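You operate a simulated robot arm through the tools that you are given. There is no shell and no other tool. Be economical: measure what you need, move in short steps, check, and stop when the job is done.

You are at the controls of a simulated robot arm. One attempt, no reset.

TASK
Mix the yellow capsule for the seconds printed on it, then switch the mixer off.
Fine: press the button once, for one run; leave the capsule in and the hood open.

Only the result counts: the job must be done as asked and must still hold three seconds after the hand-in. Knocking over, shifting, dropping, spilling or breaking anything else fails it.

THE ROBOT
A 7-joint arm with a two-finger parallel gripper, fixed in place. Base frame: the origin is at the foot of the arm, x ahead of it, y to its left, z up. Readings come in m, degrees, newtons and seconds.
With the tool pointing down near the work surface it reaches from about 0.28 to 0.68 m from the base axis. Its first joint turns from -66.0 to 66.0 degrees. Payload 1.57 kg.
The tool frame sits at the grasp point between the pads (the TCP): z along the fingers, y along the line on which they close. The tips reach 0.03 m beyond it. The gripper opens to 0.11 m. The fingers are 0.024 m wide and 0.012 m thick; the gripper's body (0.048 by 0.112 m) begins 0.078 m behind the TCP.
Orientation is that of the tool frame in the base frame, as [roll, pitch, yaw] about the fixed x, y, z axes, in that order (R = Rz(yaw) Ry(pitch) Rx(roll)). With the fingers straight down and closing along the base's y, the tool's x points along the base's -x, its y along +y and its z along -z.

THE INTERFACE
- The arm moves only by the tool step_arm. Its arguments are lists of equal length, an entry for each row: "slide": the shift along the tool's x, y, z in units of 400 mm (1.0 is 400 mm), a list of three; "rotation": the turn, a rotation vector about the tool's x, y, z in units of 45 degrees (1.0 is 45 degrees), a list of three; "claw": the finger opening in m, from 0 to 0.11. In form: {"slide": [[x, y, z], ...], "rotation": [[wx, wy, wz], ...], "claw": [claw, ...]}. A call has 1 to 8 rows; each row is the pose to reach, as a shift and turn from the pose commanded when the call began, along the tool's axes at that moment. A call with a number of a shift or a turn outside -1 to 1 is refused whole. A row lasts 0.2 s, in which the tool goes at most 0.05 m and 8.6 degrees; a call with a longer step from one row to the next is refused whole, and so is a gripper value outside its range. Where a pose cannot be reached the arm comes as near as it can. A force on the tool above 90 N (or 10 N above the force at the start of the call, whichever is more), or a blocked arm, ends the call early, and 0.2 s more pass. The fingers move at their own pace (about 0.108 m/s each) and stop on an object; they squeeze with about 27 N. The grip force told is the motor's: it shows also when the fingers shut on nothing. Time passes only in rows, and 0.2 s behind the last, so rows that repeat a pose let the fingers close. The reply holds the time, the measured pose of the TCP, the force on the tool along the base axes, the opening and the grip force, in the units named above and with some noise.
- Cameras (640 x 400 px; columns grow to the right, rows downward): "scene" is fixed at [0.1595, -0.3921, 1.4112]; the picture's right is [0.79, -0.62, 0.00], its down [-0.36, -0.47, -0.81] and it looks along [0.50, 0.64, -0.59] (base axes); focal length 316 px, centre (320, 200). "wrist" rides on the gripper at [-0.036, 0, -0.08] in the tool frame; the picture's right is [0.00, -1.00, 0.00], its down [0.97, 0.00, -0.24] and it looks along [0.24, 0.00, 0.97] (tool axes); focal length 218 px, centre (320, 200).
- grab_frame(camera): a new picture of that camera. It takes no simulated time.
- measure_at(camera, pixels): for up to 12 pixels [column, row] of the newest picture of that camera ("zoom" is the newest enlarged one), the place [x, y, z] in the base frame of the surface seen there, good to about 0.002 m, but the place of the scene camera against the robot may be out by one fixed shift of up to 0.012 m in any direction. It takes no simulated time.
- close_up(camera, box): a new picture of the part [left, top, right, bottom] of that camera's present view, enlarged. It takes no simulated time.
- hand_in(): hands the job in; it is judged then, once.

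Keep the steps short. Do not move on a guess: measure, check each grasp and each placing, and mend mistakes. In all there are 80 turns and 54 pictures (those below and enlarged ones count). Leave the gripper open and the arm clear of the work at the hand-in unless told otherwise, and finish with a single line.

The tools are called by a JSON object that holds its "name" and its "arguments". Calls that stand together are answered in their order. step_arm: Moves the arm, as the interface text tells. Its arguments: {"type":"object","properties":{"slide":{"type":"array","items":{"type":"array","items":{"type":"number"}}},"rotation":{"type":"array","items":{"type":"array","items":{"type":"number"}}},"claw":{"type":"array","items":{"type":"number"}}},"required":["slide","rotation","claw"]} The other tools are called the same way: grab_frame (camera) takes a picture; measure_at (camera, pixels) gives the place of the surface under pixels of a picture; close_up (camera, box) takes an enlarged picture of a part of a camera's view; hand_in () hands the job in.

At the start:

```text
clock: 0.0
eef_pos: [0.4208, -0.0274, 1.213]
tcp_rot: [180.0, 0.0, 180.0]
contact_force: [0.0, -0.3, 0.5]
opening: 0.11
grasp_force: 0.2
```

scene: 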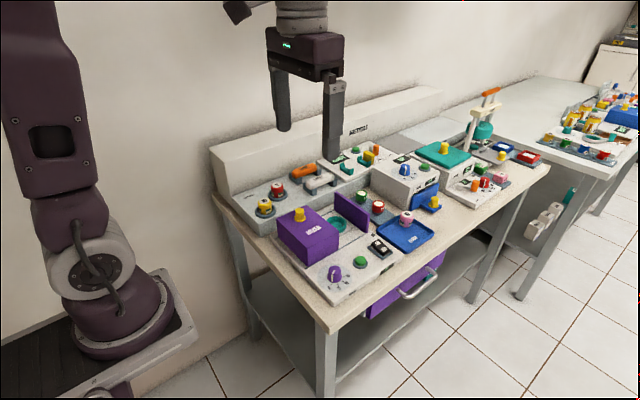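
wrist: 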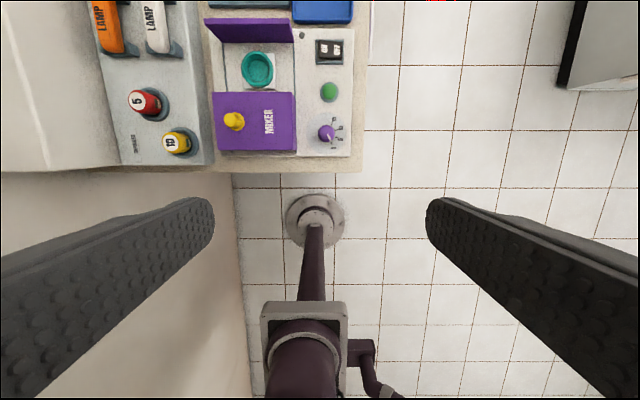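

I see the purple mixer with its dial, a green button, a rocker switch and a hood. I will look closer at the mixer and at the capsules.

{"name": "close_up", "arguments": {"camera": "scene", "box": [240, 160, 440, 300]}}

{"name": "close_up", "arguments": {"camera": "wrist", "box": [100, 0, 370, 170]}}

```text
2.86 times, centred on (340, 230) of scene
```

zoom: 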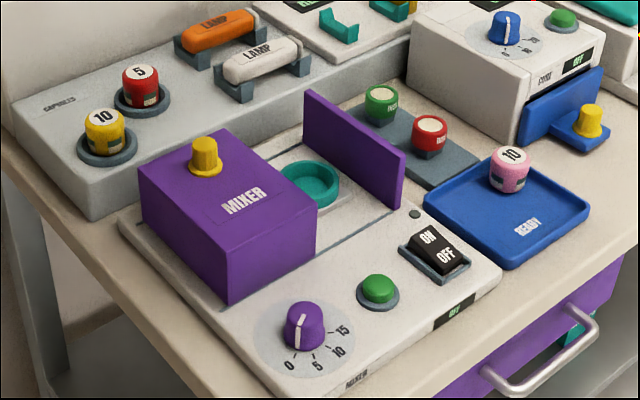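

```text
2.35 times, centred on (235, 85) of wrist
```

zoom: 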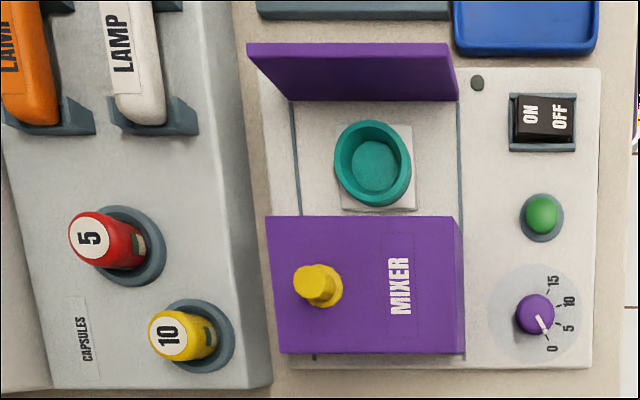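

The yellow capsule shows 10. The hood stands off the teal cup, the rocker reads OFF, and the dial points between 0 and 5. I will measure the key places in the wrist zoom.

{"name": "measure_at", "arguments": {"camera": "zoom", "pixels": [[165, 334], [222, 370], [375, 165], [376, 125], [318, 280], [285, 345], [455, 225], [530, 118], [560, 118], [542, 212], [535, 312], [350, 60]]}}

{"name": "measure_at", "arguments": {"camera": "zoom", "pixels": [[552, 348], [568, 328], [570, 300], [552, 282], [541, 318], [476, 83], [340, 170], [410, 170], [376, 203], [290, 140], [580, 360], [250, 200]]}}

```text
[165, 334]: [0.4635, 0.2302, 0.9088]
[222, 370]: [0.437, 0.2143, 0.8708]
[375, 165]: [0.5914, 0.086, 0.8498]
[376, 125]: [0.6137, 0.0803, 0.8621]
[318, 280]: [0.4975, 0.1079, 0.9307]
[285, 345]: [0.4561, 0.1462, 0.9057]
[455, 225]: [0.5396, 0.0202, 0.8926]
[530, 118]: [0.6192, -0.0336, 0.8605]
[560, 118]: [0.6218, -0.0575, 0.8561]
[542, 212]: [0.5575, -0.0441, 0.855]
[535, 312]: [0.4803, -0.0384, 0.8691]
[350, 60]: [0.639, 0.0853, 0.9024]
```

```text
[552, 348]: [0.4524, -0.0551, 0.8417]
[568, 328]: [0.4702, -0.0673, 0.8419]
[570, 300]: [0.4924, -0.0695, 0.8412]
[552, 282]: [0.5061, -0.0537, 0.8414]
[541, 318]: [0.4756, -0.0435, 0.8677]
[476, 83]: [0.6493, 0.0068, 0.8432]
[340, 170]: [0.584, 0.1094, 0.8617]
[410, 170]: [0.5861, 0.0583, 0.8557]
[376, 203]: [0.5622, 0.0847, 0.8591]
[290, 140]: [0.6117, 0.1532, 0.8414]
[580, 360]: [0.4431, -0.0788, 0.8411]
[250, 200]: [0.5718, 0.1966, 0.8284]
```

I will measure a few of the same points with the scene camera, to learn its shift, the height of the back board, and the capsule's surroundings.

{"name": "close_up", "arguments": {"camera": "scene", "box": [240, 160, 440, 300]}}

{"name": "measure_at", "arguments": {"camera": "scene", "pixels": [[213, 148], [300, 120], [230, 195], [230, 200], [330, 320], [300, 228]]}}

{"name": "measure_at", "arguments": {"camera": "zoom", "pixels": [[103, 117], [85, 130], [124, 132], [105, 155], [80, 155], [205, 143], [205, 168], [376, 280], [428, 236], [446, 257], [297, 330], [310, 180]]}}

```text
2.86 times, centred on (340, 230) of scene
```

zoom: 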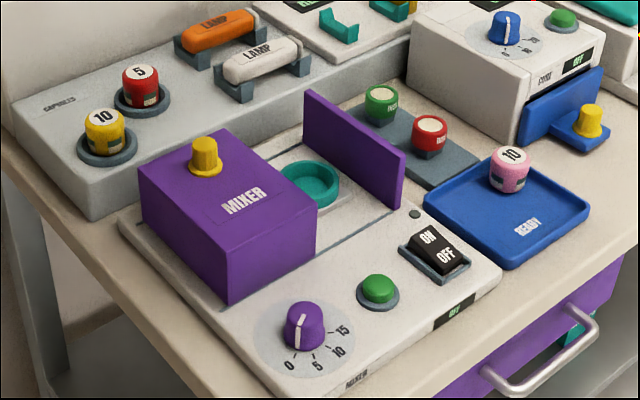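

```text
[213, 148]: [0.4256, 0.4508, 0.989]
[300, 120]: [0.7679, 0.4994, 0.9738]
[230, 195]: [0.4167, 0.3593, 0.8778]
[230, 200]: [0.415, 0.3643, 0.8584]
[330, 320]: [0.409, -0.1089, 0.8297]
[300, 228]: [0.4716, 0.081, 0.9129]
```

```text
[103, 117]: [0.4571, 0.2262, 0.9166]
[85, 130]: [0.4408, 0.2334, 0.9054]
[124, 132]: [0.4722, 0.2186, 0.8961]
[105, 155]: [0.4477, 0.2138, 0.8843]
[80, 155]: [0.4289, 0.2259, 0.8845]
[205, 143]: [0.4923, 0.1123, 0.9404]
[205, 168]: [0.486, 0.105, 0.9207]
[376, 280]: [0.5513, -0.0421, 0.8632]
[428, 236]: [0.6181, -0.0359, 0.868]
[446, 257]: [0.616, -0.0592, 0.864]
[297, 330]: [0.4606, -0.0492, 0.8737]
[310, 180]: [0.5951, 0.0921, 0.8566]
```

Scene heights read about 8 mm high, so I will trust the wrist camera. The capsule is near (0.46, 0.225) with its top at z 0.909. Next I go to a hover above it.

{"name": "step_arm", "arguments": {"slide": [[-0.013, 0.09, 0.05], [-0.027, 0.18, 0.1], [-0.04, 0.27, 0.15], [-0.053, 0.36, 0.2], [-0.066, 0.45, 0.25], [-0.08, 0.54, 0.3], [-0.0895, 0.63, 0.36], [-0.0895, 0.63, 0.36]], "rotation": [[0, 0, 0], [0, 0, 0], [0, 0, 0], [0, 0, 0], [0, 0, 0], [0, 0, 0], [0, 0, 0], [0, 0, 0]], "claw": [0.07, 0.07, 0.07, 0.07, 0.07, 0.07, 0.07, 0.07]}}

{"name": "grab_frame", "arguments": {"camera": "wrist"}}

```text
clock: 1.8
eef_pos: [0.4566, 0.2212, 1.0707]
tcp_rot: [179.9, 0.0, 180.0]
contact_force: [-0.3, 0.2, -0.2]
opening: 0.0699
grasp_force: 0.0
```

```text
48 pictures are left
```

wrist: 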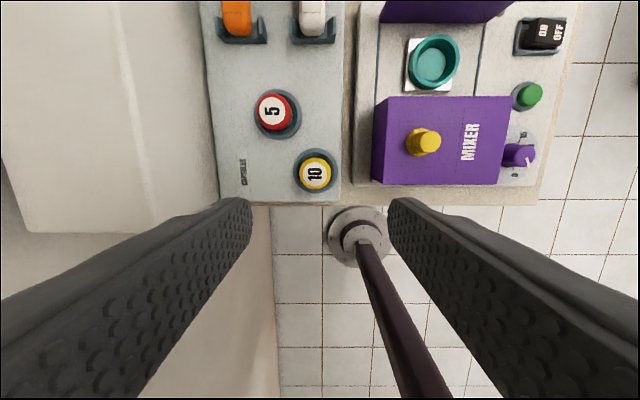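

The yellow capsule's label is at about (316, 174). I will measure its edges, its ring, and the cup.

{"name": "close_up", "arguments": {"camera": "wrist", "box": [250, 80, 378, 208]}}

{"name": "measure_at", "arguments": {"camera": "wrist", "pixels": [[316, 174], [304, 174], [328, 174], [316, 162], [316, 186], [297, 172], [320, 190], [274, 112], [434, 63], [411, 63], [458, 60], [434, 37]]}}

```text
3.12 times, centred on (314, 144) of wrist
```

zoom: 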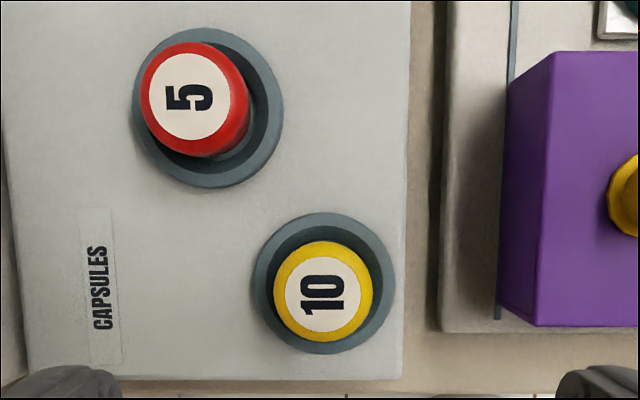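

```text
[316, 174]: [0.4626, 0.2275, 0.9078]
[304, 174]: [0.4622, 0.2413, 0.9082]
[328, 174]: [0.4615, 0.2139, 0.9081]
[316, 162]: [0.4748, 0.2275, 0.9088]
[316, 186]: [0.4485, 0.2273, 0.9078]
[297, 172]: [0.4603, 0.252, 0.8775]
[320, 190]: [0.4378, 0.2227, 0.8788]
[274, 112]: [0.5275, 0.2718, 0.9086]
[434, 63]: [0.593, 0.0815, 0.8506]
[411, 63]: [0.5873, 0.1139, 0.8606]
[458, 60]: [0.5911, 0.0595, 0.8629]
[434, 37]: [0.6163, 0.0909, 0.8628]
```

The capsule centre is at about (0.463, 0.229), top z 0.908, diameter about 35 mm. I align and go down most of the way, then check.

{"name": "step_arm", "arguments": {"slide": [[-0.016, 0.015, 0.1], [-0.016, 0.015, 0.2], [-0.016, 0.015, 0.26], [-0.016, 0.015, 0.26]], "rotation": [[0, 0, 0], [0, 0, 0], [0, 0, 0], [0, 0, 0]], "claw": [0.07, 0.07, 0.07, 0.07]}}

{"name": "grab_frame", "arguments": {"camera": "wrist"}}

```text
clock: 2.8
eef_pos: [0.4634, 0.2301, 0.9662]
tcp_rot: [180.0, 0.0, 180.0]
contact_force: [0.3, 0.1, 0.2]
opening: 0.0699
grasp_force: 0.1
```

```text
46 pictures are left
```

wrist: 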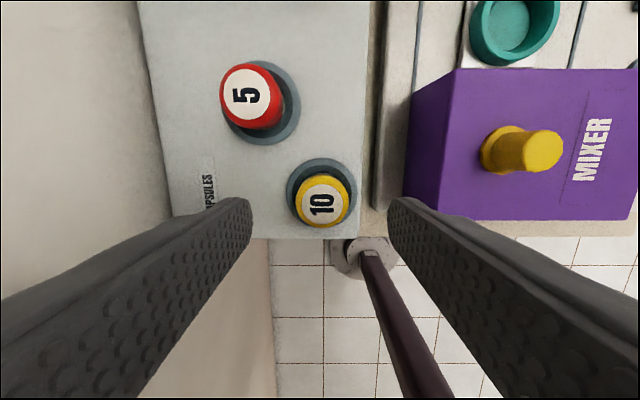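

It is centred between the fingers (capsule column 322, finger midpoint 320). I go down 49 mm and close.

{"name": "step_arm", "arguments": {"slide": [[0, 0, 0.07], [0, 0, 0.123], [0, 0, 0.123], [0, 0, 0.123], [0, 0, 0.123], [0, 0, 0.123]], "rotation": [[0, 0, 0], [0, 0, 0], [0, 0, 0], [0, 0, 0], [0, 0, 0], [0, 0, 0]], "claw": [0.07, 0.07, 0.07, 0.0, 0.0, 0.0]}}

```text
clock: 4.2
eef_pos: [0.4635, 0.2312, 0.9161]
tcp_rot: [179.9, 0.1, -180.0]
contact_force: [0.4, -0.4, 0.2]
opening: 0.0335
grasp_force: 26.7
```

Gripped at a 33.5 mm opening. I lift 0.12 m and look.

{"name": "step_arm", "arguments": {"slide": [[0, 0, -0.05], [0, 0, -0.15], [0, 0, -0.25], [0, 0, -0.32], [0, 0, -0.32]], "rotation": [[0, 0, 0], [0, 0, 0], [0, 0, 0], [0, 0, 0], [0, 0, 0]], "claw": [0, 0, 0, 0, 0]}}

{"name": "close_up", "arguments": {"camera": "scene", "box": [220, 110, 380, 240]}}

{"name": "grab_frame", "arguments": {"camera": "wrist"}}

```text
clock: 5.4
eef_pos: [0.4625, 0.2301, 1.0445]
tcp_rot: [179.9, 0.0, 180.0]
contact_force: [-0.2, -0.5, 0.1]
opening: 0.0335
grasp_force: 26.9
```

```text
3.08 times, centred on (300, 175) of scene
```

zoom: 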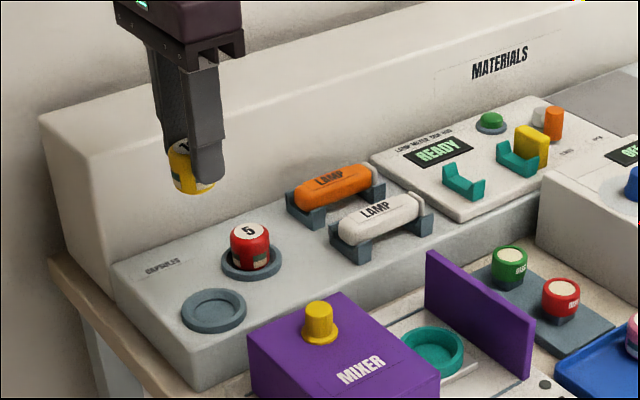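

```text
44 pictures are left
```

wrist: 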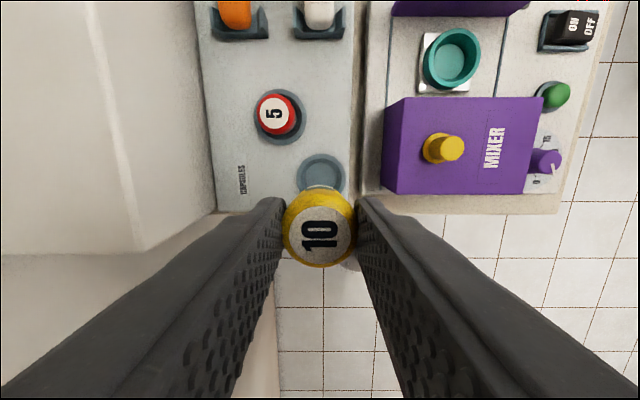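

The capsule is held firmly. I carry it at height to above the teal cup at about (0.589, 0.085), then look again.

{"name": "step_arm", "arguments": {"slide": [[-0.063, -0.0725, 0], [-0.126, -0.145, 0], [-0.189, -0.2175, 0], [-0.252, -0.29, 0], [-0.315, -0.3625, 0], [-0.315, -0.3625, 0]], "rotation": [[0, 0, 0], [0, 0, 0], [0, 0, 0], [0, 0, 0], [0, 0, 0], [0, 0, 0]], "claw": [0, 0, 0, 0, 0, 0]}}

{"name": "grab_frame", "arguments": {"camera": "wrist"}}

```text
clock: 6.8
eef_pos: [0.5879, 0.0844, 1.0444]
tcp_rot: [179.9, 0.0, -180.0]
contact_force: [-0.3, 0.1, 0.2]
opening: 0.0332
grasp_force: 27.7
```

```text
43 pictures are left
```

wrist: 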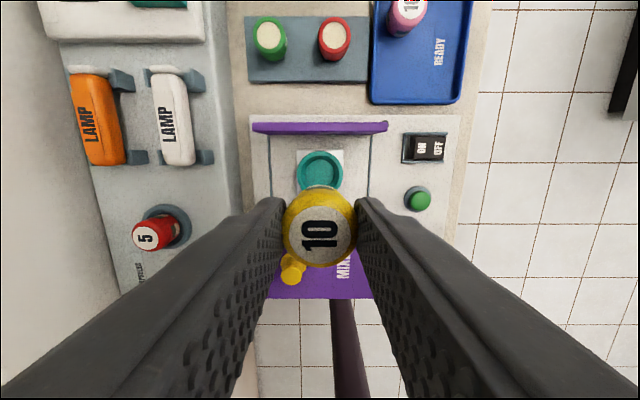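

{"name": "close_up", "arguments": {"camera": "wrist", "box": [240, 110, 400, 210]}}

{"name": "measure_at", "arguments": {"camera": "wrist", "pixels": [[298, 172], [342, 172], [320, 152], [303, 172], [337, 172], [320, 172], [320, 130], [320, 123], [250, 134], [385, 128], [420, 199], [440, 148]]}}

```text
4.00 times, centred on (320, 160) of wrist
```

zoom: 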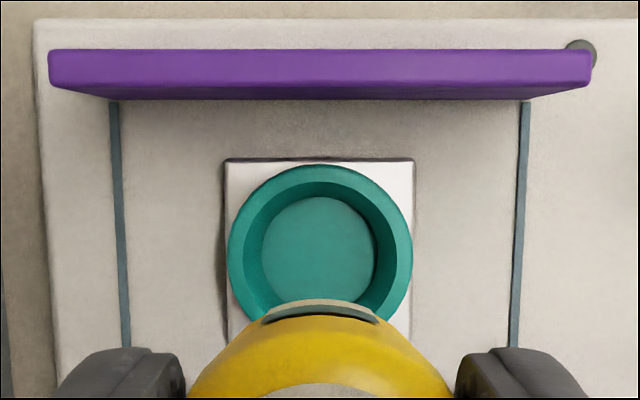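

```text
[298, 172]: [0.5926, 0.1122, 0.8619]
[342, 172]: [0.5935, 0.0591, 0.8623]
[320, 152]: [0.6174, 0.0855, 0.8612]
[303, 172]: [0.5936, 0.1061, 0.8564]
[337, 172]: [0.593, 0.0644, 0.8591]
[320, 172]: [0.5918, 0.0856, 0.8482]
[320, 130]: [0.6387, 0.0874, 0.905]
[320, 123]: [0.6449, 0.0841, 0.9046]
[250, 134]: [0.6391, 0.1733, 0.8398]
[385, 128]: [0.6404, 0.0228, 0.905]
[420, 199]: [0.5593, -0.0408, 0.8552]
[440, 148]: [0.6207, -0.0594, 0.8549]
```

The cup centre comes out at about (0.591, 0.0857), with a seat about 35 mm wide. I check where the capsule sits in the fingers.

{"name": "measure_at", "arguments": {"camera": "wrist", "pixels": [[320, 200], [320, 205], [320, 258], [320, 263], [286, 228], [353, 228], [320, 230], [320, 215], [320, 248]]}}

```text
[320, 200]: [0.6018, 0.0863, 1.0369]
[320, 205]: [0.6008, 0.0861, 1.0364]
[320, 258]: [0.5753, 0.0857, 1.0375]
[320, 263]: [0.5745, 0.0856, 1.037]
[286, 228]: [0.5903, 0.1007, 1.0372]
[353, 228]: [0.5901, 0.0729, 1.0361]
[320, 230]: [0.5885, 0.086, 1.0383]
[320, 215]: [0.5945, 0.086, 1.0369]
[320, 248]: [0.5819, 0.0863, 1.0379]
```

The capsule is centred at (0.588, 0.0862), so I shift +3 mm in x and -0.5 mm in y. Then I go down to TCP z of about 0.905.

{"name": "step_arm", "arguments": {"slide": [[-0.0075, -0.001, 0.07], [-0.0075, -0.001, 0.17], [-0.0075, -0.001, 0.27], [-0.0075, -0.001, 0.345], [-0.0075, -0.001, 0.345]], "rotation": [[0, 0, 0], [0, 0, 0], [0, 0, 0], [0, 0, 0], [0, 0, 0]], "claw": [0, 0, 0, 0, 0]}}

{"name": "close_up", "arguments": {"camera": "scene", "box": [290, 160, 400, 260]}}

{"name": "grab_frame", "arguments": {"camera": "wrist"}}

```text
clock: 8.0
eef_pos: [0.5911, 0.0843, 0.9052]
tcp_rot: [-180.0, 0.0, -180.0]
contact_force: [0.6, 0.9, -0.6]
opening: 0.0331
grasp_force: 27.0
```

```text
4.00 times, centred on (345, 210) of scene
```

zoom: 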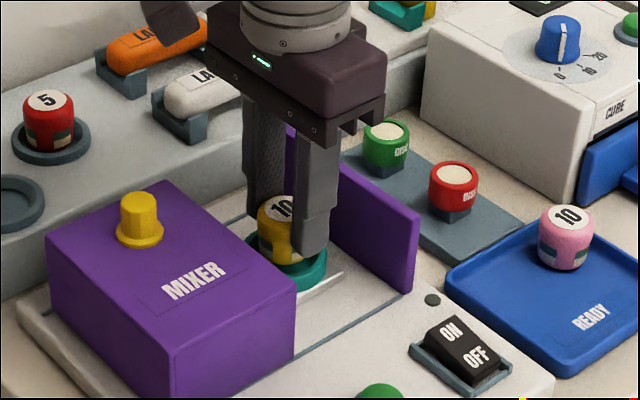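

```text
40 pictures are left
```

wrist: 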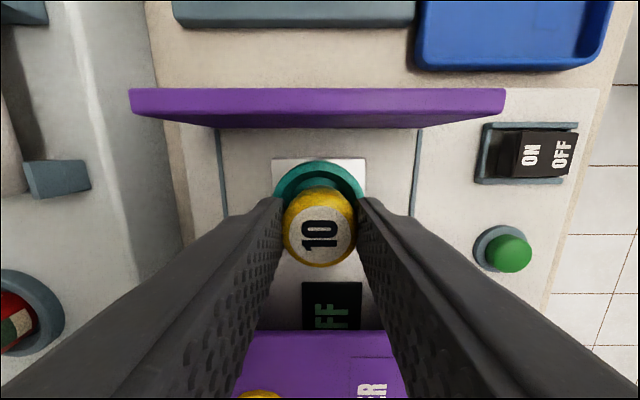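

The capsule is inside the cup outline, with no contact force yet. I lower it 4 mm at a time.

{"name": "step_arm", "arguments": {"slide": [[0, 0, 0.005], [0, 0, 0.01], [0, 0, 0.01]], "rotation": [[0, 0, 0], [0, 0, 0], [0, 0, 0]], "claw": [0, 0, 0]}}

```text
clock: 8.8
eef_pos: [0.5922, 0.0841, 0.901]
tcp_rot: [-180.0, 0.0, 180.0]
contact_force: [-0.5, 0.4, 0.1]
opening: 0.0332
grasp_force: 27.1
```

{"name": "step_arm", "arguments": {"slide": [[0, 0, 0.005], [0, 0, 0.01], [0, 0, 0.01]], "rotation": [[0, 0, 0], [0, 0, 0], [0, 0, 0]], "claw": [0, 0, 0]}}

```text
clock: 9.6
eef_pos: [0.5913, 0.0844, 0.898]
tcp_rot: [-179.9, 0.0, 179.9]
contact_force: [-0.3, 0.3, -0.5]
opening: 0.0333
grasp_force: 27.4
```

Still free. I lower another 3 mm.

{"name": "step_arm", "arguments": {"slide": [[0, 0, 0.004], [0, 0, 0.0075], [0, 0, 0.0075]], "rotation": [[0, 0, 0], [0, 0, 0], [0, 0, 0]], "claw": [0, 0, 0]}}

```text
clock: 10.4
eef_pos: [0.5914, 0.0843, 0.8952]
tcp_rot: [-180.0, -0.1, 180.0]
contact_force: [0.8, 0.5, -0.4]
opening: 0.0334
grasp_force: 26.9
```

{"name": "step_arm", "arguments": {"slide": [[0, 0, 0.003], [0, 0, 0.006], [0, 0, 0.006]], "rotation": [[0, 0, 0], [0, 0, 0], [0, 0, 0]], "claw": [0, 0, 0]}}

```text
clock: 11.2
eef_pos: [0.5929, 0.0841, 0.8937]
tcp_rot: [180.0, 0.0, -179.9]
contact_force: [-3.4, -0.6, 14.7]
opening: 0.0333
grasp_force: 27.3
```

There is 14.7 N of contact. I will see whether it is the capsule bottom or the tips on the rim.

{"name": "close_up", "arguments": {"camera": "scene", "box": [315, 190, 375, 240]}}

{"name": "close_up", "arguments": {"camera": "wrist", "box": [240, 140, 400, 280]}}

```text
8.00 times, centred on (345, 215) of scene
```

zoom: 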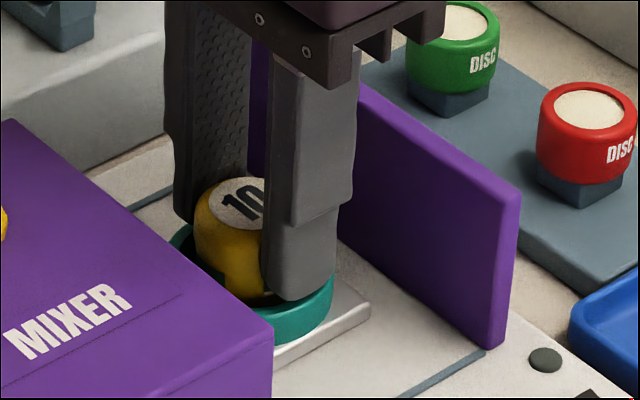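

```text
2.86 times, centred on (320, 210) of wrist
```

zoom: 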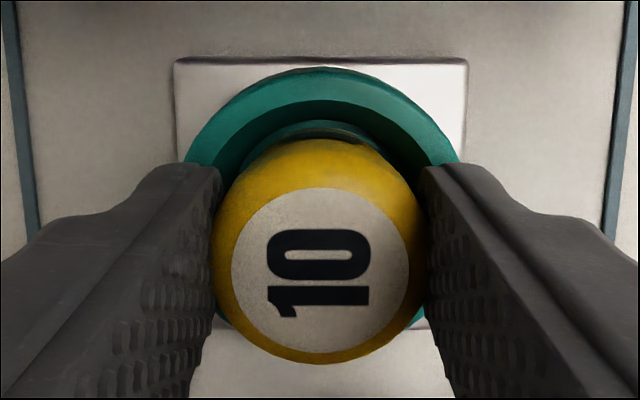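

It is seated or within a millimetre or so. I open the fingers modestly, then rise 0.12 m.

{"name": "step_arm", "arguments": {"slide": [[0, 0, -0.003], [0, 0, -0.003], [0, 0, -0.003], [0, 0, -0.05], [0, 0, -0.17], [0, 0, -0.29], [0, 0, -0.29]], "rotation": [[0, 0, 0], [0, 0, 0], [0, 0, 0], [0, 0, 0], [0, 0, 0], [0, 0, 0], [0, 0, 0]], "claw": [0.05, 0.06, 0.06, 0.06, 0.06, 0.06, 0.06]}}

{"name": "close_up", "arguments": {"camera": "scene", "box": [315, 190, 375, 240]}}

{"name": "grab_frame", "arguments": {"camera": "wrist"}}

```text
clock: 12.8
eef_pos: [0.5954, 0.0853, 1.0059]
tcp_rot: [-180.0, 0.1, 180.0]
contact_force: [1.0, 0.0, -0.4]
opening: 0.0599
grasp_force: 0.2
```

```text
8.00 times, centred on (345, 215) of scene
```

zoom: 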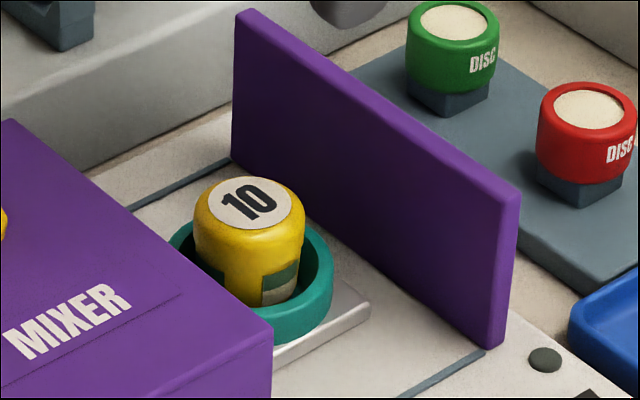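

```text
36 pictures are left
```

wrist: 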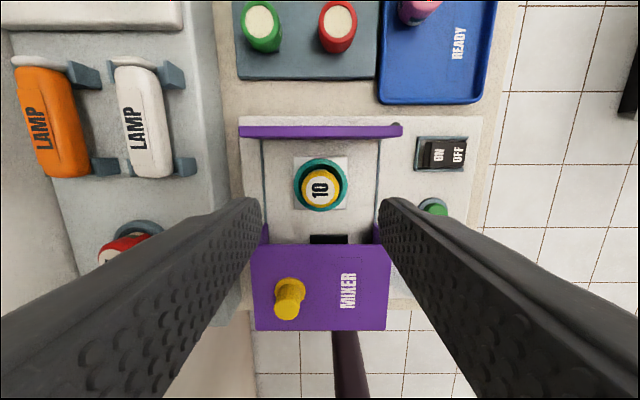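

The capsule sits in the cup, upright and centred. Now I measure the hood, its knob and the controls in this view.

{"name": "close_up", "arguments": {"camera": "wrist", "box": [235, 110, 495, 340]}}

{"name": "measure_at", "arguments": {"camera": "wrist", "pixels": [[320, 186], [311, 186], [330, 186], [320, 178], [286, 305], [292, 287], [320, 246], [256, 246], [384, 246], [320, 329], [330, 240], [320, 130]]}}

```text
1.74 times, centred on (365, 225) of wrist
```

zoom: 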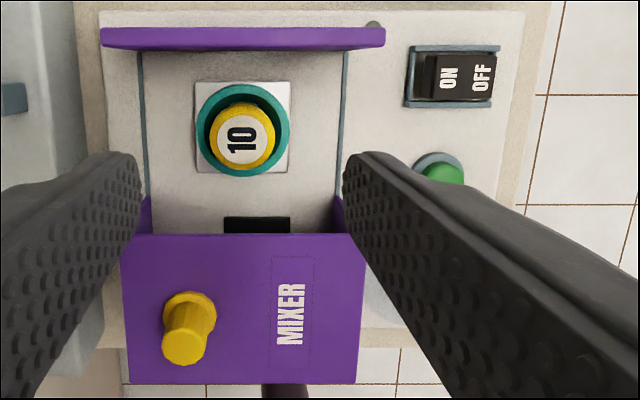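

```text
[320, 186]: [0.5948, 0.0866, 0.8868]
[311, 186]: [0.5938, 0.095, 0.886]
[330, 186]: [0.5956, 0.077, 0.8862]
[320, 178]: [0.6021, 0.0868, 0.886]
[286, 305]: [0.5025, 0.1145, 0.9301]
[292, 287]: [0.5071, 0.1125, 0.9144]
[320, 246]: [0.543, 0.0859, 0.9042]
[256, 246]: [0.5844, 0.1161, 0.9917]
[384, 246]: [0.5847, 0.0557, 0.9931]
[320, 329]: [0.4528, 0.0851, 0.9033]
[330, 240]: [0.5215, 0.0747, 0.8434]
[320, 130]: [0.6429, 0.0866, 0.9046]
```

Hood spans x 0.453–0.544 and the stop plate's near face is at about x 0.637, so it slides about 93 mm to close. First the dial: I move to a hover over it to look closely.

{"name": "step_arm", "arguments": {"slide": [[0.07, -0.08, 0], [0.14, -0.16, 0], [0.21, -0.24, 0], [0.275, -0.31, 0], [0.275, -0.31, 0]], "rotation": [[0, 0, 0], [0, 0, 0], [0, 0, 0], [0, 0, 0], [0, 0, 0]], "claw": [0.06, 0.06, 0.06, 0.06, 0.06]}}

{"name": "close_up", "arguments": {"camera": "wrist", "box": [240, 120, 400, 220]}}

```text
clock: 14.0
eef_pos: [0.4827, -0.0382, 1.008]
tcp_rot: [179.9, 0.0, -179.9]
contact_force: [-0.6, -0.5, 0.1]
opening: 0.0599
grasp_force: 0.0
```

```text
4.00 times, centred on (320, 170) of wrist
```

zoom: 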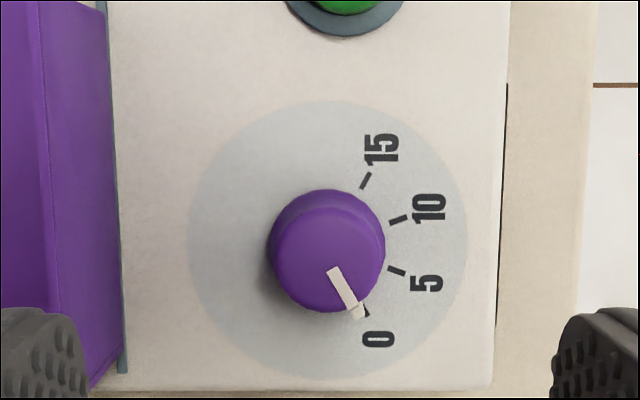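

The pointer sits on the 0 tick. I will measure the ticks, the knob edge and the pointer.

{"name": "measure_at", "arguments": {"camera": "zoom", "pixels": [[366, 181], [398, 219], [397, 271], [366, 312], [325, 250], [330, 272], [357, 312], [272, 255], [384, 252], [328, 192], [325, 309], [328, 240]]}}

{"name": "measure_at", "arguments": {"camera": "zoom", "pixels": [[328, 102], [189, 240], [466, 240], [328, 378], [60, 250], [108, 250], [280, 255], [376, 252], [310, 295], [310, 205]]}}

```text
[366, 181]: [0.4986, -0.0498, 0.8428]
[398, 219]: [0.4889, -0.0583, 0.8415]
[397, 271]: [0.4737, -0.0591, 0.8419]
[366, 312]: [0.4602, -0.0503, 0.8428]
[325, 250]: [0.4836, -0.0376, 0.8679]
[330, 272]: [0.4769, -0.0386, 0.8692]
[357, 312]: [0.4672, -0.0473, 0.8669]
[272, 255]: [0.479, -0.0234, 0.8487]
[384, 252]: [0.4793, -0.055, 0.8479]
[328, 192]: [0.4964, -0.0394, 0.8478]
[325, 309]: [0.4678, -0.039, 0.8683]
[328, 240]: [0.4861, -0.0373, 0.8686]
```

```text
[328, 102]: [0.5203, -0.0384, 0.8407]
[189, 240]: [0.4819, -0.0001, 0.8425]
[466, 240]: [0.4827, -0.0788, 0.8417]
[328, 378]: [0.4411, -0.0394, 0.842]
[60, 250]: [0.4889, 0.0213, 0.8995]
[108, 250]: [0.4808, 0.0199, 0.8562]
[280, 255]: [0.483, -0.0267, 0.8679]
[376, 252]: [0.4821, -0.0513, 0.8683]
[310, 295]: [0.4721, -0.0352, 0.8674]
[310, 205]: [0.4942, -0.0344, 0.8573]
```

Ticks lie at -60°, -20°, +20° and +60° around the centre (0.481, -0.039). The pointer is at -60° and 10 is at +20°, so the dial needs +80° about base z (counter-clockwise from above). I pre-turn the tool 40° the other way above the dial.

{"name": "step_arm", "arguments": {"slide": [[0.003, -0.002, 0], [0.003, -0.002, 0.03], [0.003, -0.002, 0.06], [0.003, -0.002, 0.1], [0.003, -0.002, 0.15], [0.003, -0.002, 0.2], [0.003, -0.002, 0.2]], "rotation": [[0, 0, 0.178], [0, 0, 0.356], [0, 0, 0.533], [0, 0, 0.711], [0, 0, 0.889], [0, 0, 0.889], [0, 0, 0.889]], "claw": [0.054, 0.054, 0.054, 0.054, 0.054, 0.054, 0.054]}}

{"name": "grab_frame", "arguments": {"camera": "wrist"}}

```text
clock: 15.6
eef_pos: [0.4808, -0.0378, 0.9281]
tcp_rot: [180.0, 0.0, 139.9]
contact_force: [-0.4, 0.3, 0.0]
opening: 0.054
grasp_force: 0.0
```

```text
33 pictures are left
```

wrist: 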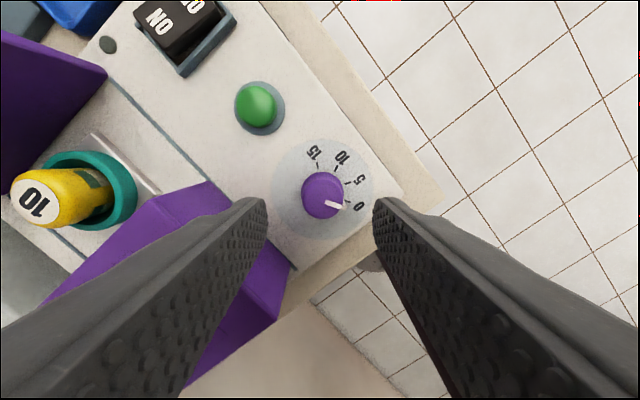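

Aligned (knob column 322, finger midpoint 320). I go down to z 0.878 and close.

{"name": "step_arm", "arguments": {"slide": [[0, 0, 0.06], [0, 0, 0.12], [0, 0, 0.125], [0, 0, 0.125], [0, 0, 0.125], [0, 0, 0.125]], "rotation": [[0, 0, 0], [0, 0, 0], [0, 0, 0], [0, 0, 0], [0, 0, 0], [0, 0, 0]], "claw": [0.054, 0.054, 0.054, 0.0, 0.0, 0.0]}}

```text
clock: 17.0
eef_pos: [0.4789, -0.0404, 0.8767]
tcp_rot: [180.0, 0.1, 140.0]
contact_force: [-4.1, -5.3, -5.8]
opening: 0.0284
grasp_force: 38.6
```

The knob is gripped at 28.4 mm. I turn 40° now (about tool -z).

{"name": "step_arm", "arguments": {"slide": [[0, 0, 0], [0, 0, 0], [0, 0, 0], [0, 0, 0], [0, 0, 0], [0, 0, 0]], "rotation": [[0, 0, -0.178], [0, 0, -0.356], [0, 0, -0.533], [0, 0, -0.711], [0, 0, -0.889], [0, 0, -0.889]], "claw": [0, 0, 0, 0, 0, 0]}}

{"name": "close_up", "arguments": {"camera": "wrist", "box": [240, 140, 400, 280]}}

```text
clock: 18.4
eef_pos: [0.4809, -0.0406, 0.8776]
tcp_rot: [-180.0, -0.1, -180.0]
contact_force: [-5.8, -7.5, -22.6]
opening: 0.0281
grasp_force: 37.9
```

```text
2.86 times, centred on (320, 210) of wrist
```

zoom: 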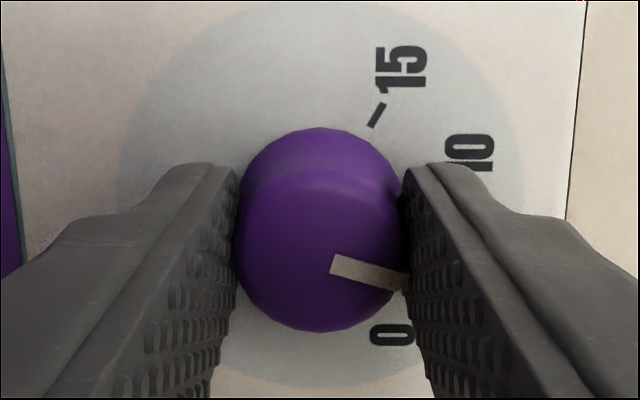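

The dial follows, with the pointer now near 5. I turn the remaining 40°.

{"name": "step_arm", "arguments": {"slide": [[0, 0, 0], [0, 0, 0], [0, 0, 0], [0, 0, 0], [0, 0, 0], [0, 0, 0]], "rotation": [[0, 0, -0.178], [0, 0, -0.356], [0, 0, -0.533], [0, 0, -0.711], [0, 0, -0.889], [0, 0, -0.889]], "claw": [0, 0, 0, 0, 0, 0]}}

{"name": "close_up", "arguments": {"camera": "wrist", "box": [240, 140, 400, 280]}}

```text
clock: 19.8
eef_pos: [0.4801, -0.0388, 0.8794]
tcp_rot: [-180.0, 0.2, -139.9]
contact_force: [-1.7, -0.5, -0.3]
opening: 0.0279
grasp_force: 37.9
```

```text
2.86 times, centred on (320, 210) of wrist
```

zoom: 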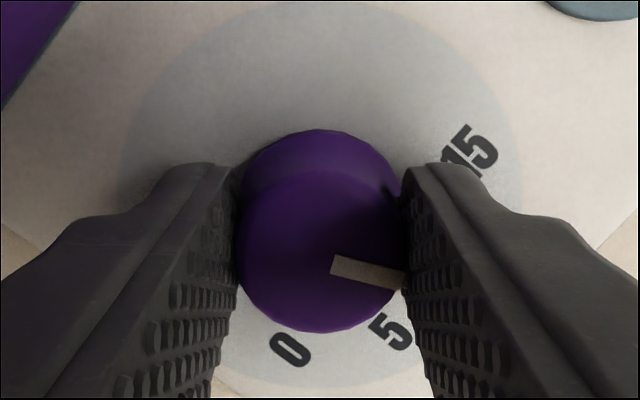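

The pointer turned with the grip. I open, rise, and turn back to look.

{"name": "step_arm", "arguments": {"slide": [[0, 0, 0], [0, 0, 0], [0, 0, -0.05], [0, 0, -0.12], [0, 0, -0.2], [0, 0, -0.28], [0, 0, -0.3], [0, 0, -0.3]], "rotation": [[0, 0, 0], [0, 0, 0], [0, 0, 0], [0, 0, 0.178], [0, 0, 0.356], [0, 0, 0.533], [0, 0, 0.711], [0, 0, 0.889]], "claw": [0.054, 0.054, 0.054, 0.054, 0.054, 0.054, 0.054, 0.054]}}

{"name": "close_up", "arguments": {"camera": "wrist", "box": [240, 120, 400, 220]}}

```text
clock: 21.6
eef_pos: [0.4801, -0.0399, 0.9973]
tcp_rot: [-180.0, 0.0, 179.8]
contact_force: [0.4, -0.7, 0.1]
opening: 0.0538
grasp_force: 0.0
```

```text
4.00 times, centred on (320, 170) of wrist
```

zoom: 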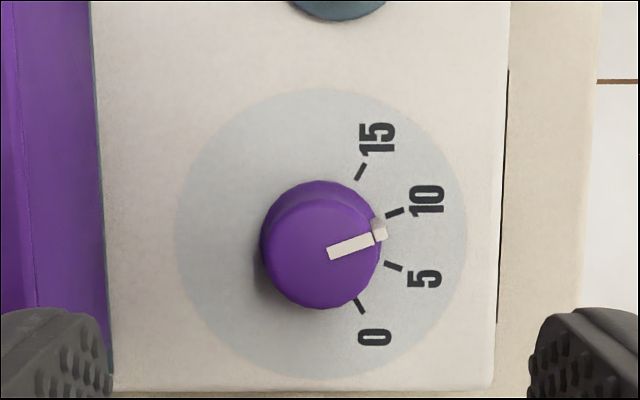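

The dial points at 10. Next the rocker: I move over it (about 0.62, -0.045) with closed fingers and look.

{"name": "step_arm", "arguments": {"slide": [[-0.1, 0, 0], [-0.2, 0, 0], [-0.3, 0, 0], [-0.35, 0, 0.05], [-0.35, 0, 0.05]], "rotation": [[0, 0, 0], [0, 0, 0], [0, 0, 0], [0, 0, 0], [0, 0, 0]], "claw": [0.04, 0.02, 0, 0, 0]}}

{"name": "close_up", "arguments": {"camera": "wrist", "box": [240, 100, 400, 200]}}

```text
clock: 22.8
eef_pos: [0.6187, -0.0401, 0.9782]
tcp_rot: [179.9, -0.1, -180.0]
contact_force: [0.7, 0.9, 0.6]
opening: 0.0001
grasp_force: 20.8
```

```text
4.00 times, centred on (320, 150) of wrist
```

zoom: 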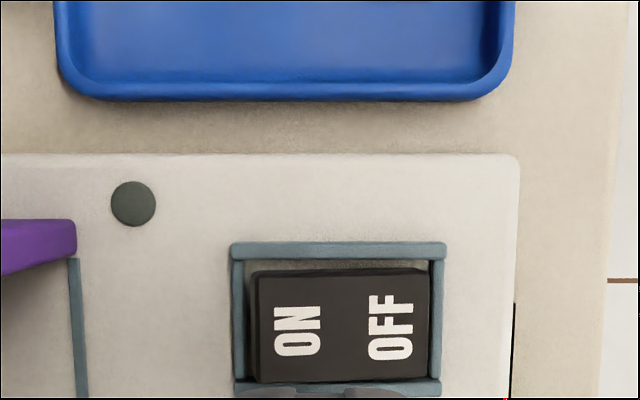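

{"name": "measure_at", "arguments": {"camera": "zoom", "pixels": [[255, 330], [262, 330], [298, 330], [340, 330], [390, 330], [424, 330], [238, 330], [436, 330], [345, 270], [345, 375], [345, 250], [250, 280]]}}

```text
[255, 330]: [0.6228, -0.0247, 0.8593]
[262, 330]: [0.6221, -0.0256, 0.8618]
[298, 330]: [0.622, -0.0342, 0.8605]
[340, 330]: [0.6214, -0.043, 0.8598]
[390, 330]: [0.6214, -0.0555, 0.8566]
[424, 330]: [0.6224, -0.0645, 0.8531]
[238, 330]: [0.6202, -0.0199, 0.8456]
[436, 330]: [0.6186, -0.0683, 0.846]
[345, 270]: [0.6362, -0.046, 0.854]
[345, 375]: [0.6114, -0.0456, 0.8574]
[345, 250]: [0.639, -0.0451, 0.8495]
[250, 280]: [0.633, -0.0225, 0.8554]
```

The rocker spans x 0.608–0.636 and y -0.066 to -0.024, with the ON end up at z 0.862. I will press the ON end with the +y finger alone, opening 0.04, so TCP y is -0.054. The other finger hangs over plain deck. First I stop just above.

{"name": "step_arm", "arguments": {"slide": [[-0.006, -0.035, 0.03], [-0.006, -0.035, 0.12], [-0.006, -0.035, 0.2], [-0.006, -0.035, 0.2]], "rotation": [[0, 0, 0], [0, 0, 0], [0, 0, 0], [0, 0, 0]], "claw": [0.04, 0.04, 0.04, 0.04]}}

{"name": "grab_frame", "arguments": {"camera": "wrist"}}

{"name": "close_up", "arguments": {"camera": "scene", "box": [340, 200, 440, 280]}}

```text
clock: 23.8
eef_pos: [0.6242, -0.0551, 0.8997]
tcp_rot: [180.0, 0.0, -179.9]
contact_force: [0.3, -0.7, 0.0]
opening: 0.04
grasp_force: 0.1
```

```text
28 pictures are left
```

wrist: 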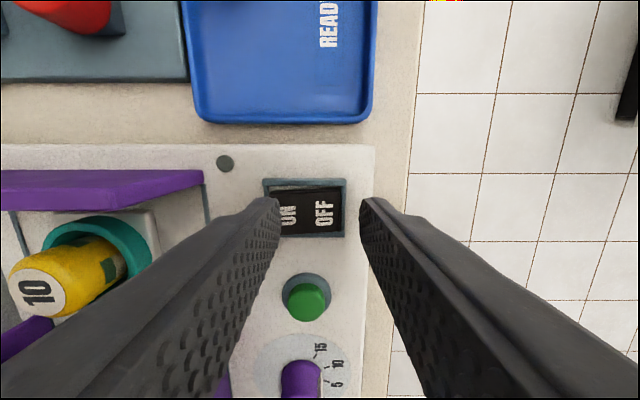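

```text
5.00 times, centred on (390, 240) of scene
```

zoom: 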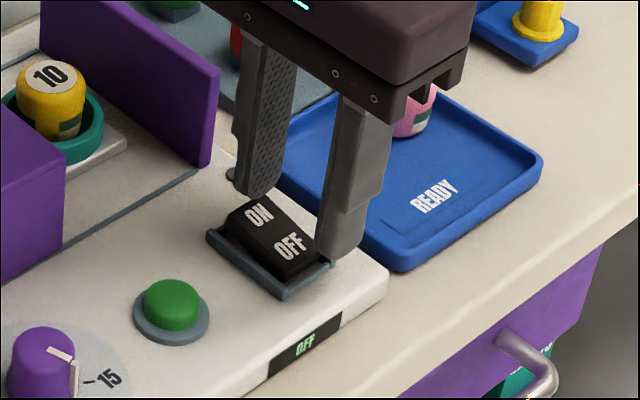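

The finger is above ON and the display reads OFF. I press 14 mm down and come back up.

{"name": "step_arm", "arguments": {"slide": [[0.003, 0, 0.015], [0.003, 0, 0.027], [0.003, 0, 0.036], [0.003, 0, 0.036], [0.003, 0, 0], [0.003, 0, 0]], "rotation": [[0, 0, 0], [0, 0, 0], [0, 0, 0], [0, 0, 0], [0, 0, 0], [0, 0, 0]], "claw": [0.04, 0.04, 0.04, 0.04, 0.04, 0.04]}}

{"name": "close_up", "arguments": {"camera": "scene", "box": [340, 200, 440, 280]}}

```text
clock: 25.2
eef_pos: [0.6227, -0.0531, 0.8984]
tcp_rot: [-180.0, -0.1, 180.0]
contact_force: [0.3, -0.4, 0.4]
opening: 0.0402
grasp_force: 0.0
```

```text
5.00 times, centred on (390, 240) of scene
```

zoom: 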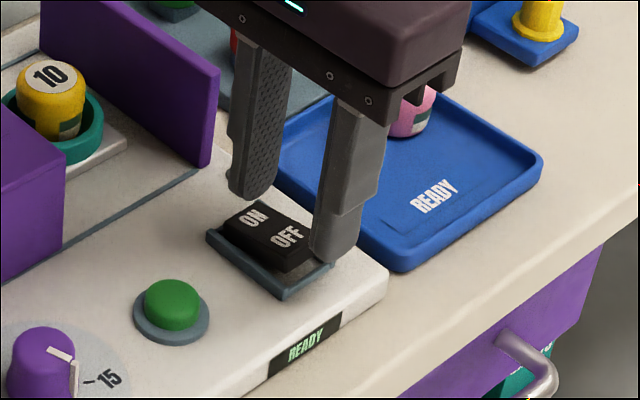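

The display now says READY. Next I move to above the hood's yellow knob, rising first.

{"name": "step_arm", "arguments": {"slide": [[0, 0, -0.12], [0, 0, -0.24], [0.07, 0.09, -0.25], [0.14, 0.18, -0.25], [0.21, 0.27, -0.25], [0.28, 0.36, -0.25], [0.31, 0.4075, -0.25], [0.31, 0.4075, -0.25]], "rotation": [[0, 0, 0], [0, 0, 0], [0, 0, 0], [0, 0, 0], [0, 0, 0], [0, 0, 0], [0, 0, 0], [0, 0, 0]], "claw": [0.04, 0.04, 0.05, 0.05, 0.05, 0.05, 0.05, 0.05]}}

{"name": "close_up", "arguments": {"camera": "wrist", "box": [220, 100, 420, 225]}}

```text
clock: 27.0
eef_pos: [0.4981, 0.1082, 0.9979]
tcp_rot: [-180.0, 0.0, -180.0]
contact_force: [0.1, 0.7, 0.3]
opening: 0.0503
grasp_force: 0.1
```

```text
3.20 times, centred on (320, 162) of wrist
```

zoom: 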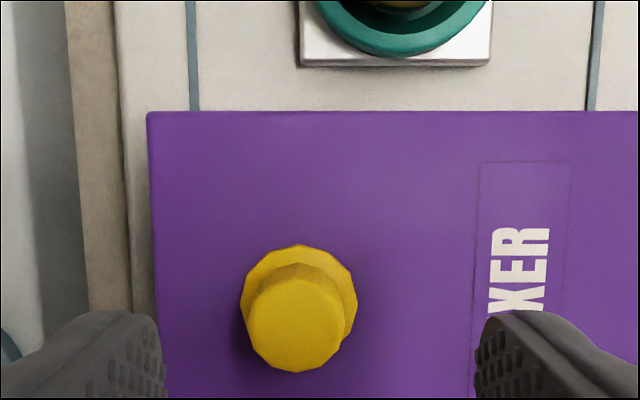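

{"name": "measure_at", "arguments": {"camera": "zoom", "pixels": [[295, 325], [255, 325], [337, 325], [295, 285], [295, 368], [298, 248], [244, 300], [354, 300], [300, 113], [150, 200], [298, 270], [470, 115]]}}

```text
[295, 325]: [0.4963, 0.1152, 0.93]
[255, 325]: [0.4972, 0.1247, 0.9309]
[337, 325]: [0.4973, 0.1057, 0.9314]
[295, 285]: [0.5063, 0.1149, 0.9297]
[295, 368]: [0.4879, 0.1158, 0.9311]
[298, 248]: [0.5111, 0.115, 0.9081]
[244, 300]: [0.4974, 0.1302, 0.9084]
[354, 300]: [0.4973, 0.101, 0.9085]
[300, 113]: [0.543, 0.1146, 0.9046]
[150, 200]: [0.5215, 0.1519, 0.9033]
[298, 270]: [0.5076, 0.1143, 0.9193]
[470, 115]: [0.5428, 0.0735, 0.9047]
```

The knob is centred at (0.497, 0.115), top z 0.931, about 21 mm across. I align, go down to z 0.942 and close.

{"name": "step_arm", "arguments": {"slide": [[0.002, 0.0175, 0.05], [0.002, 0.0175, 0.12], [0.002, 0.0175, 0.14], [0.002, 0.0175, 0.14], [0.002, 0.0175, 0.14], [0.002, 0.0175, 0.14], [0.002, 0.0175, 0.14]], "rotation": [[0, 0, 0], [0, 0, 0], [0, 0, 0], [0, 0, 0], [0, 0, 0], [0, 0, 0], [0, 0, 0]], "claw": [0.05, 0.05, 0.05, 0.05, 0, 0, 0]}}

```text
clock: 28.6
eef_pos: [0.4973, 0.114, 0.9431]
tcp_rot: [-179.8, -0.1, 179.9]
contact_force: [0.4, -22.5, -5.2]
opening: 0.0215
grasp_force: 34.5
```

Gripped at 21.5 mm, with some sideways force, so I ease 1 mm in -y. I slide the hood +x by 80 mm.

{"name": "step_arm", "arguments": {"slide": [[-0.02, -0.003, 0], [-0.06, -0.003, 0], [-0.1, -0.003, 0], [-0.14, -0.003, 0], [-0.18, -0.003, 0], [-0.2, -0.003, 0], [-0.2, -0.003, 0]], "rotation": [[0, 0, 0], [0, 0, 0], [0, 0, 0], [0, 0, 0], [0, 0, 0], [0, 0, 0], [0, 0, 0]], "claw": [0, 0, 0, 0, 0, 0, 0]}}

{"name": "close_up", "arguments": {"camera": "scene", "box": [290, 170, 430, 280]}}

```text
clock: 30.2
eef_pos: [0.5769, 0.1137, 0.9421]
tcp_rot: [-179.9, -0.1, 179.8]
contact_force: [1.6, -28.4, -16.5]
opening: 0.0213
grasp_force: 34.4
```

```text
3.64 times, centred on (360, 225) of scene
```

zoom: 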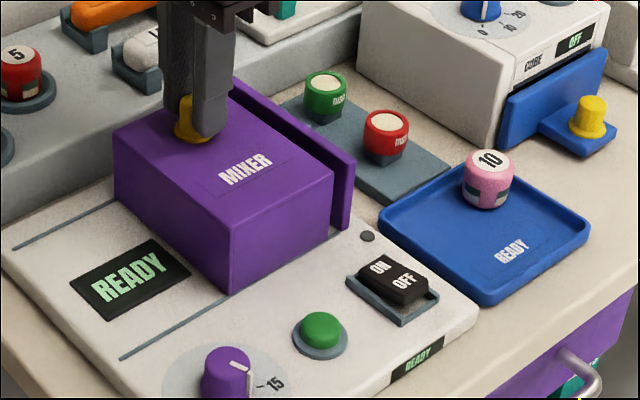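

The hood slides and a READY display is uncovered. About 13 mm is left, so I slide on in small steps until resistance.

{"name": "step_arm", "arguments": {"slide": [[-0.015, -0.003, 0], [-0.025, -0.003, 0], [-0.032, -0.003, 0], [-0.036, -0.003, 0], [-0.036, -0.003, 0]], "rotation": [[0, 0, 0], [0, 0, 0], [0, 0, 0], [0, 0, 0], [0, 0, 0]], "claw": [0, 0, 0, 0, 0]}}

{"name": "close_up", "arguments": {"camera": "scene", "box": [290, 170, 430, 280]}}

```text
clock: 31.4
eef_pos: [0.5897, 0.1133, 0.942]
tcp_rot: [-180.0, -0.2, -180.0]
contact_force: [-15.0, -15.2, 8.6]
opening: 0.0213
grasp_force: 34.5
```

```text
3.64 times, centred on (360, 225) of scene
```

zoom: 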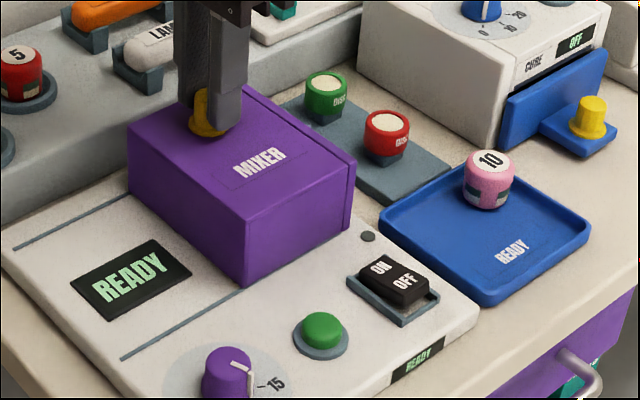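

It looks closed, with 15 N of resistance. I push 1.5 mm more to be sure, then release and rise.

{"name": "step_arm", "arguments": {"slide": [[-0.004, 0, 0], [-0.004, 0, 0], [-0.001, 0, 0], [-0.001, 0, 0], [-0.001, 0, -0.05], [-0.001, 0, -0.15], [-0.001, 0, -0.15]], "rotation": [[0, 0, 0], [0, 0, 0], [0, 0, 0], [0, 0, 0], [0, 0, 0], [0, 0, 0], [0, 0, 0]], "claw": [0, 0, 0.05, 0.05, 0.05, 0.05, 0.05]}}

{"name": "grab_frame", "arguments": {"camera": "wrist"}}

```text
clock: 33.0
eef_pos: [0.5918, 0.1152, 1.0039]
tcp_rot: [180.0, -0.1, -180.0]
contact_force: [0.5, 0.1, -0.4]
opening: 0.0502
grasp_force: 0.0
```

```text
22 pictures are left
```

wrist: 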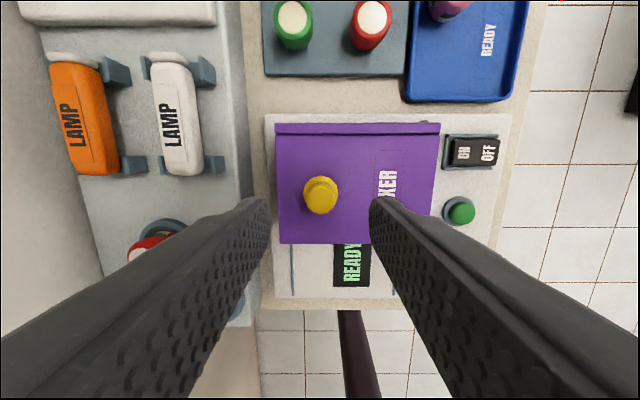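

The hood is closed. I measure the green button at (461, 212) and go over it with closed fingers at height.

{"name": "measure_at", "arguments": {"camera": "wrist", "pixels": [[462, 212], [453, 212], [471, 212], [462, 204], [462, 220]]}}

{"name": "step_arm", "arguments": {"slide": [[0.0225, -0.1, 0], [0.045, -0.2, 0], [0.0675, -0.3, 0], [0.0875, -0.395, 0], [0.0875, -0.395, 0.06], [0.0875, -0.395, 0.12], [0.0875, -0.395, 0.12]], "rotation": [[0, 0, 0], [0, 0, 0], [0, 0, 0], [0, 0, 0], [0, 0, 0], [0, 0, 0], [0, 0, 0]], "claw": [0.03, 0, 0, 0, 0, 0, 0]}}

{"name": "close_up", "arguments": {"camera": "wrist", "box": [220, 100, 420, 225]}}

```text
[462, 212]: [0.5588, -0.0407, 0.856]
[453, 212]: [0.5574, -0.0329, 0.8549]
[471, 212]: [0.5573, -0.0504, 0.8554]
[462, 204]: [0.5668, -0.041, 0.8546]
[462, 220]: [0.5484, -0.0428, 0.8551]
```

```text
clock: 34.6
eef_pos: [0.5577, -0.0444, 0.9537]
tcp_rot: [-180.0, 0.0, -180.0]
contact_force: [0.4, -0.3, 0.1]
opening: 0.0
grasp_force: 21.7
```

```text
3.20 times, centred on (320, 162) of wrist
```

zoom: 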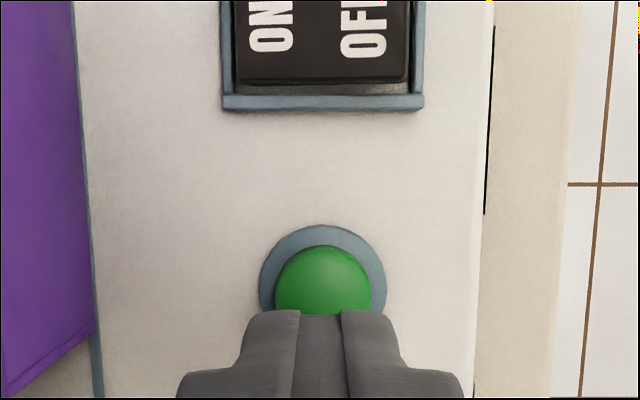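

Aligned over the button. I go down to just above it, then press to about 5 mm of travel and hold, so I can check without a second press.

{"name": "step_arm", "arguments": {"slide": [[0, 0.003, 0.08], [0, 0.003, 0.155], [0, 0.003, 0.17], [0, 0.003, 0.182], [0, 0.003, 0.182]], "rotation": [[0, 0, 0], [0, 0, 0], [0, 0, 0], [0, 0, 0], [0, 0, 0]], "claw": [0, 0, 0, 0, 0]}}

{"name": "close_up", "arguments": {"camera": "scene", "box": [290, 190, 430, 290]}}

```text
clock: 35.8
eef_pos: [0.5561, -0.0433, 0.8824]
tcp_rot: [-180.0, -0.1, -180.0]
contact_force: [0.6, -0.1, 1.6]
opening: 0.0
grasp_force: 20.9
```

```text
4.00 times, centred on (360, 240) of scene
```

zoom: 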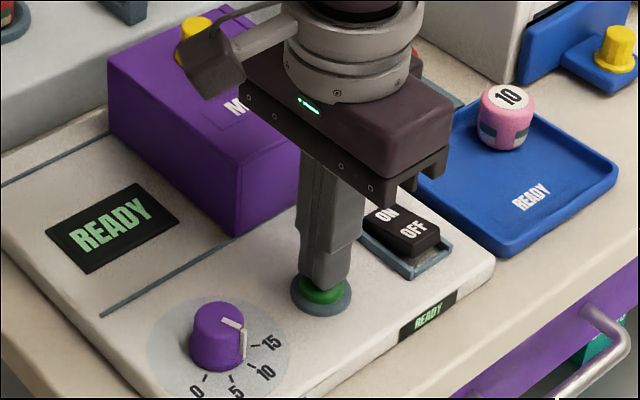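

The finger is on the button (1.6 N), but the displays still say READY. I press 3 mm deeper.

{"name": "step_arm", "arguments": {"slide": [[0, 0, 0.004], [0, 0, 0.0075]], "rotation": [[0, 0, 0], [0, 0, 0]], "claw": [0, 0]}}

{"name": "close_up", "arguments": {"camera": "scene", "box": [290, 190, 430, 290]}}

```text
clock: 36.4
eef_pos: [0.5562, -0.0428, 0.8778]
tcp_rot: [180.0, 0.1, 180.0]
contact_force: [0.8, -1.6, 3.1]
opening: 0.0001
grasp_force: 21.5
```

```text
4.00 times, centred on (360, 240) of scene
```

zoom: 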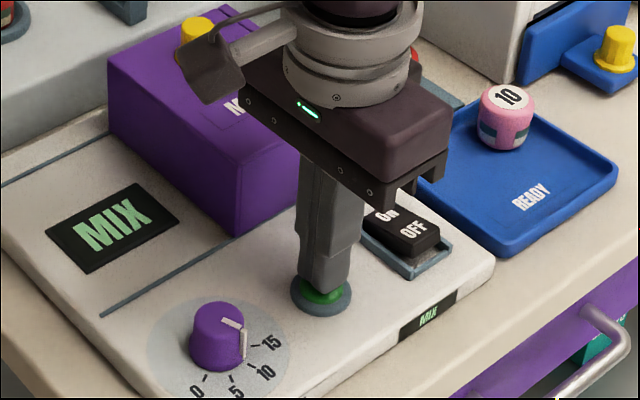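

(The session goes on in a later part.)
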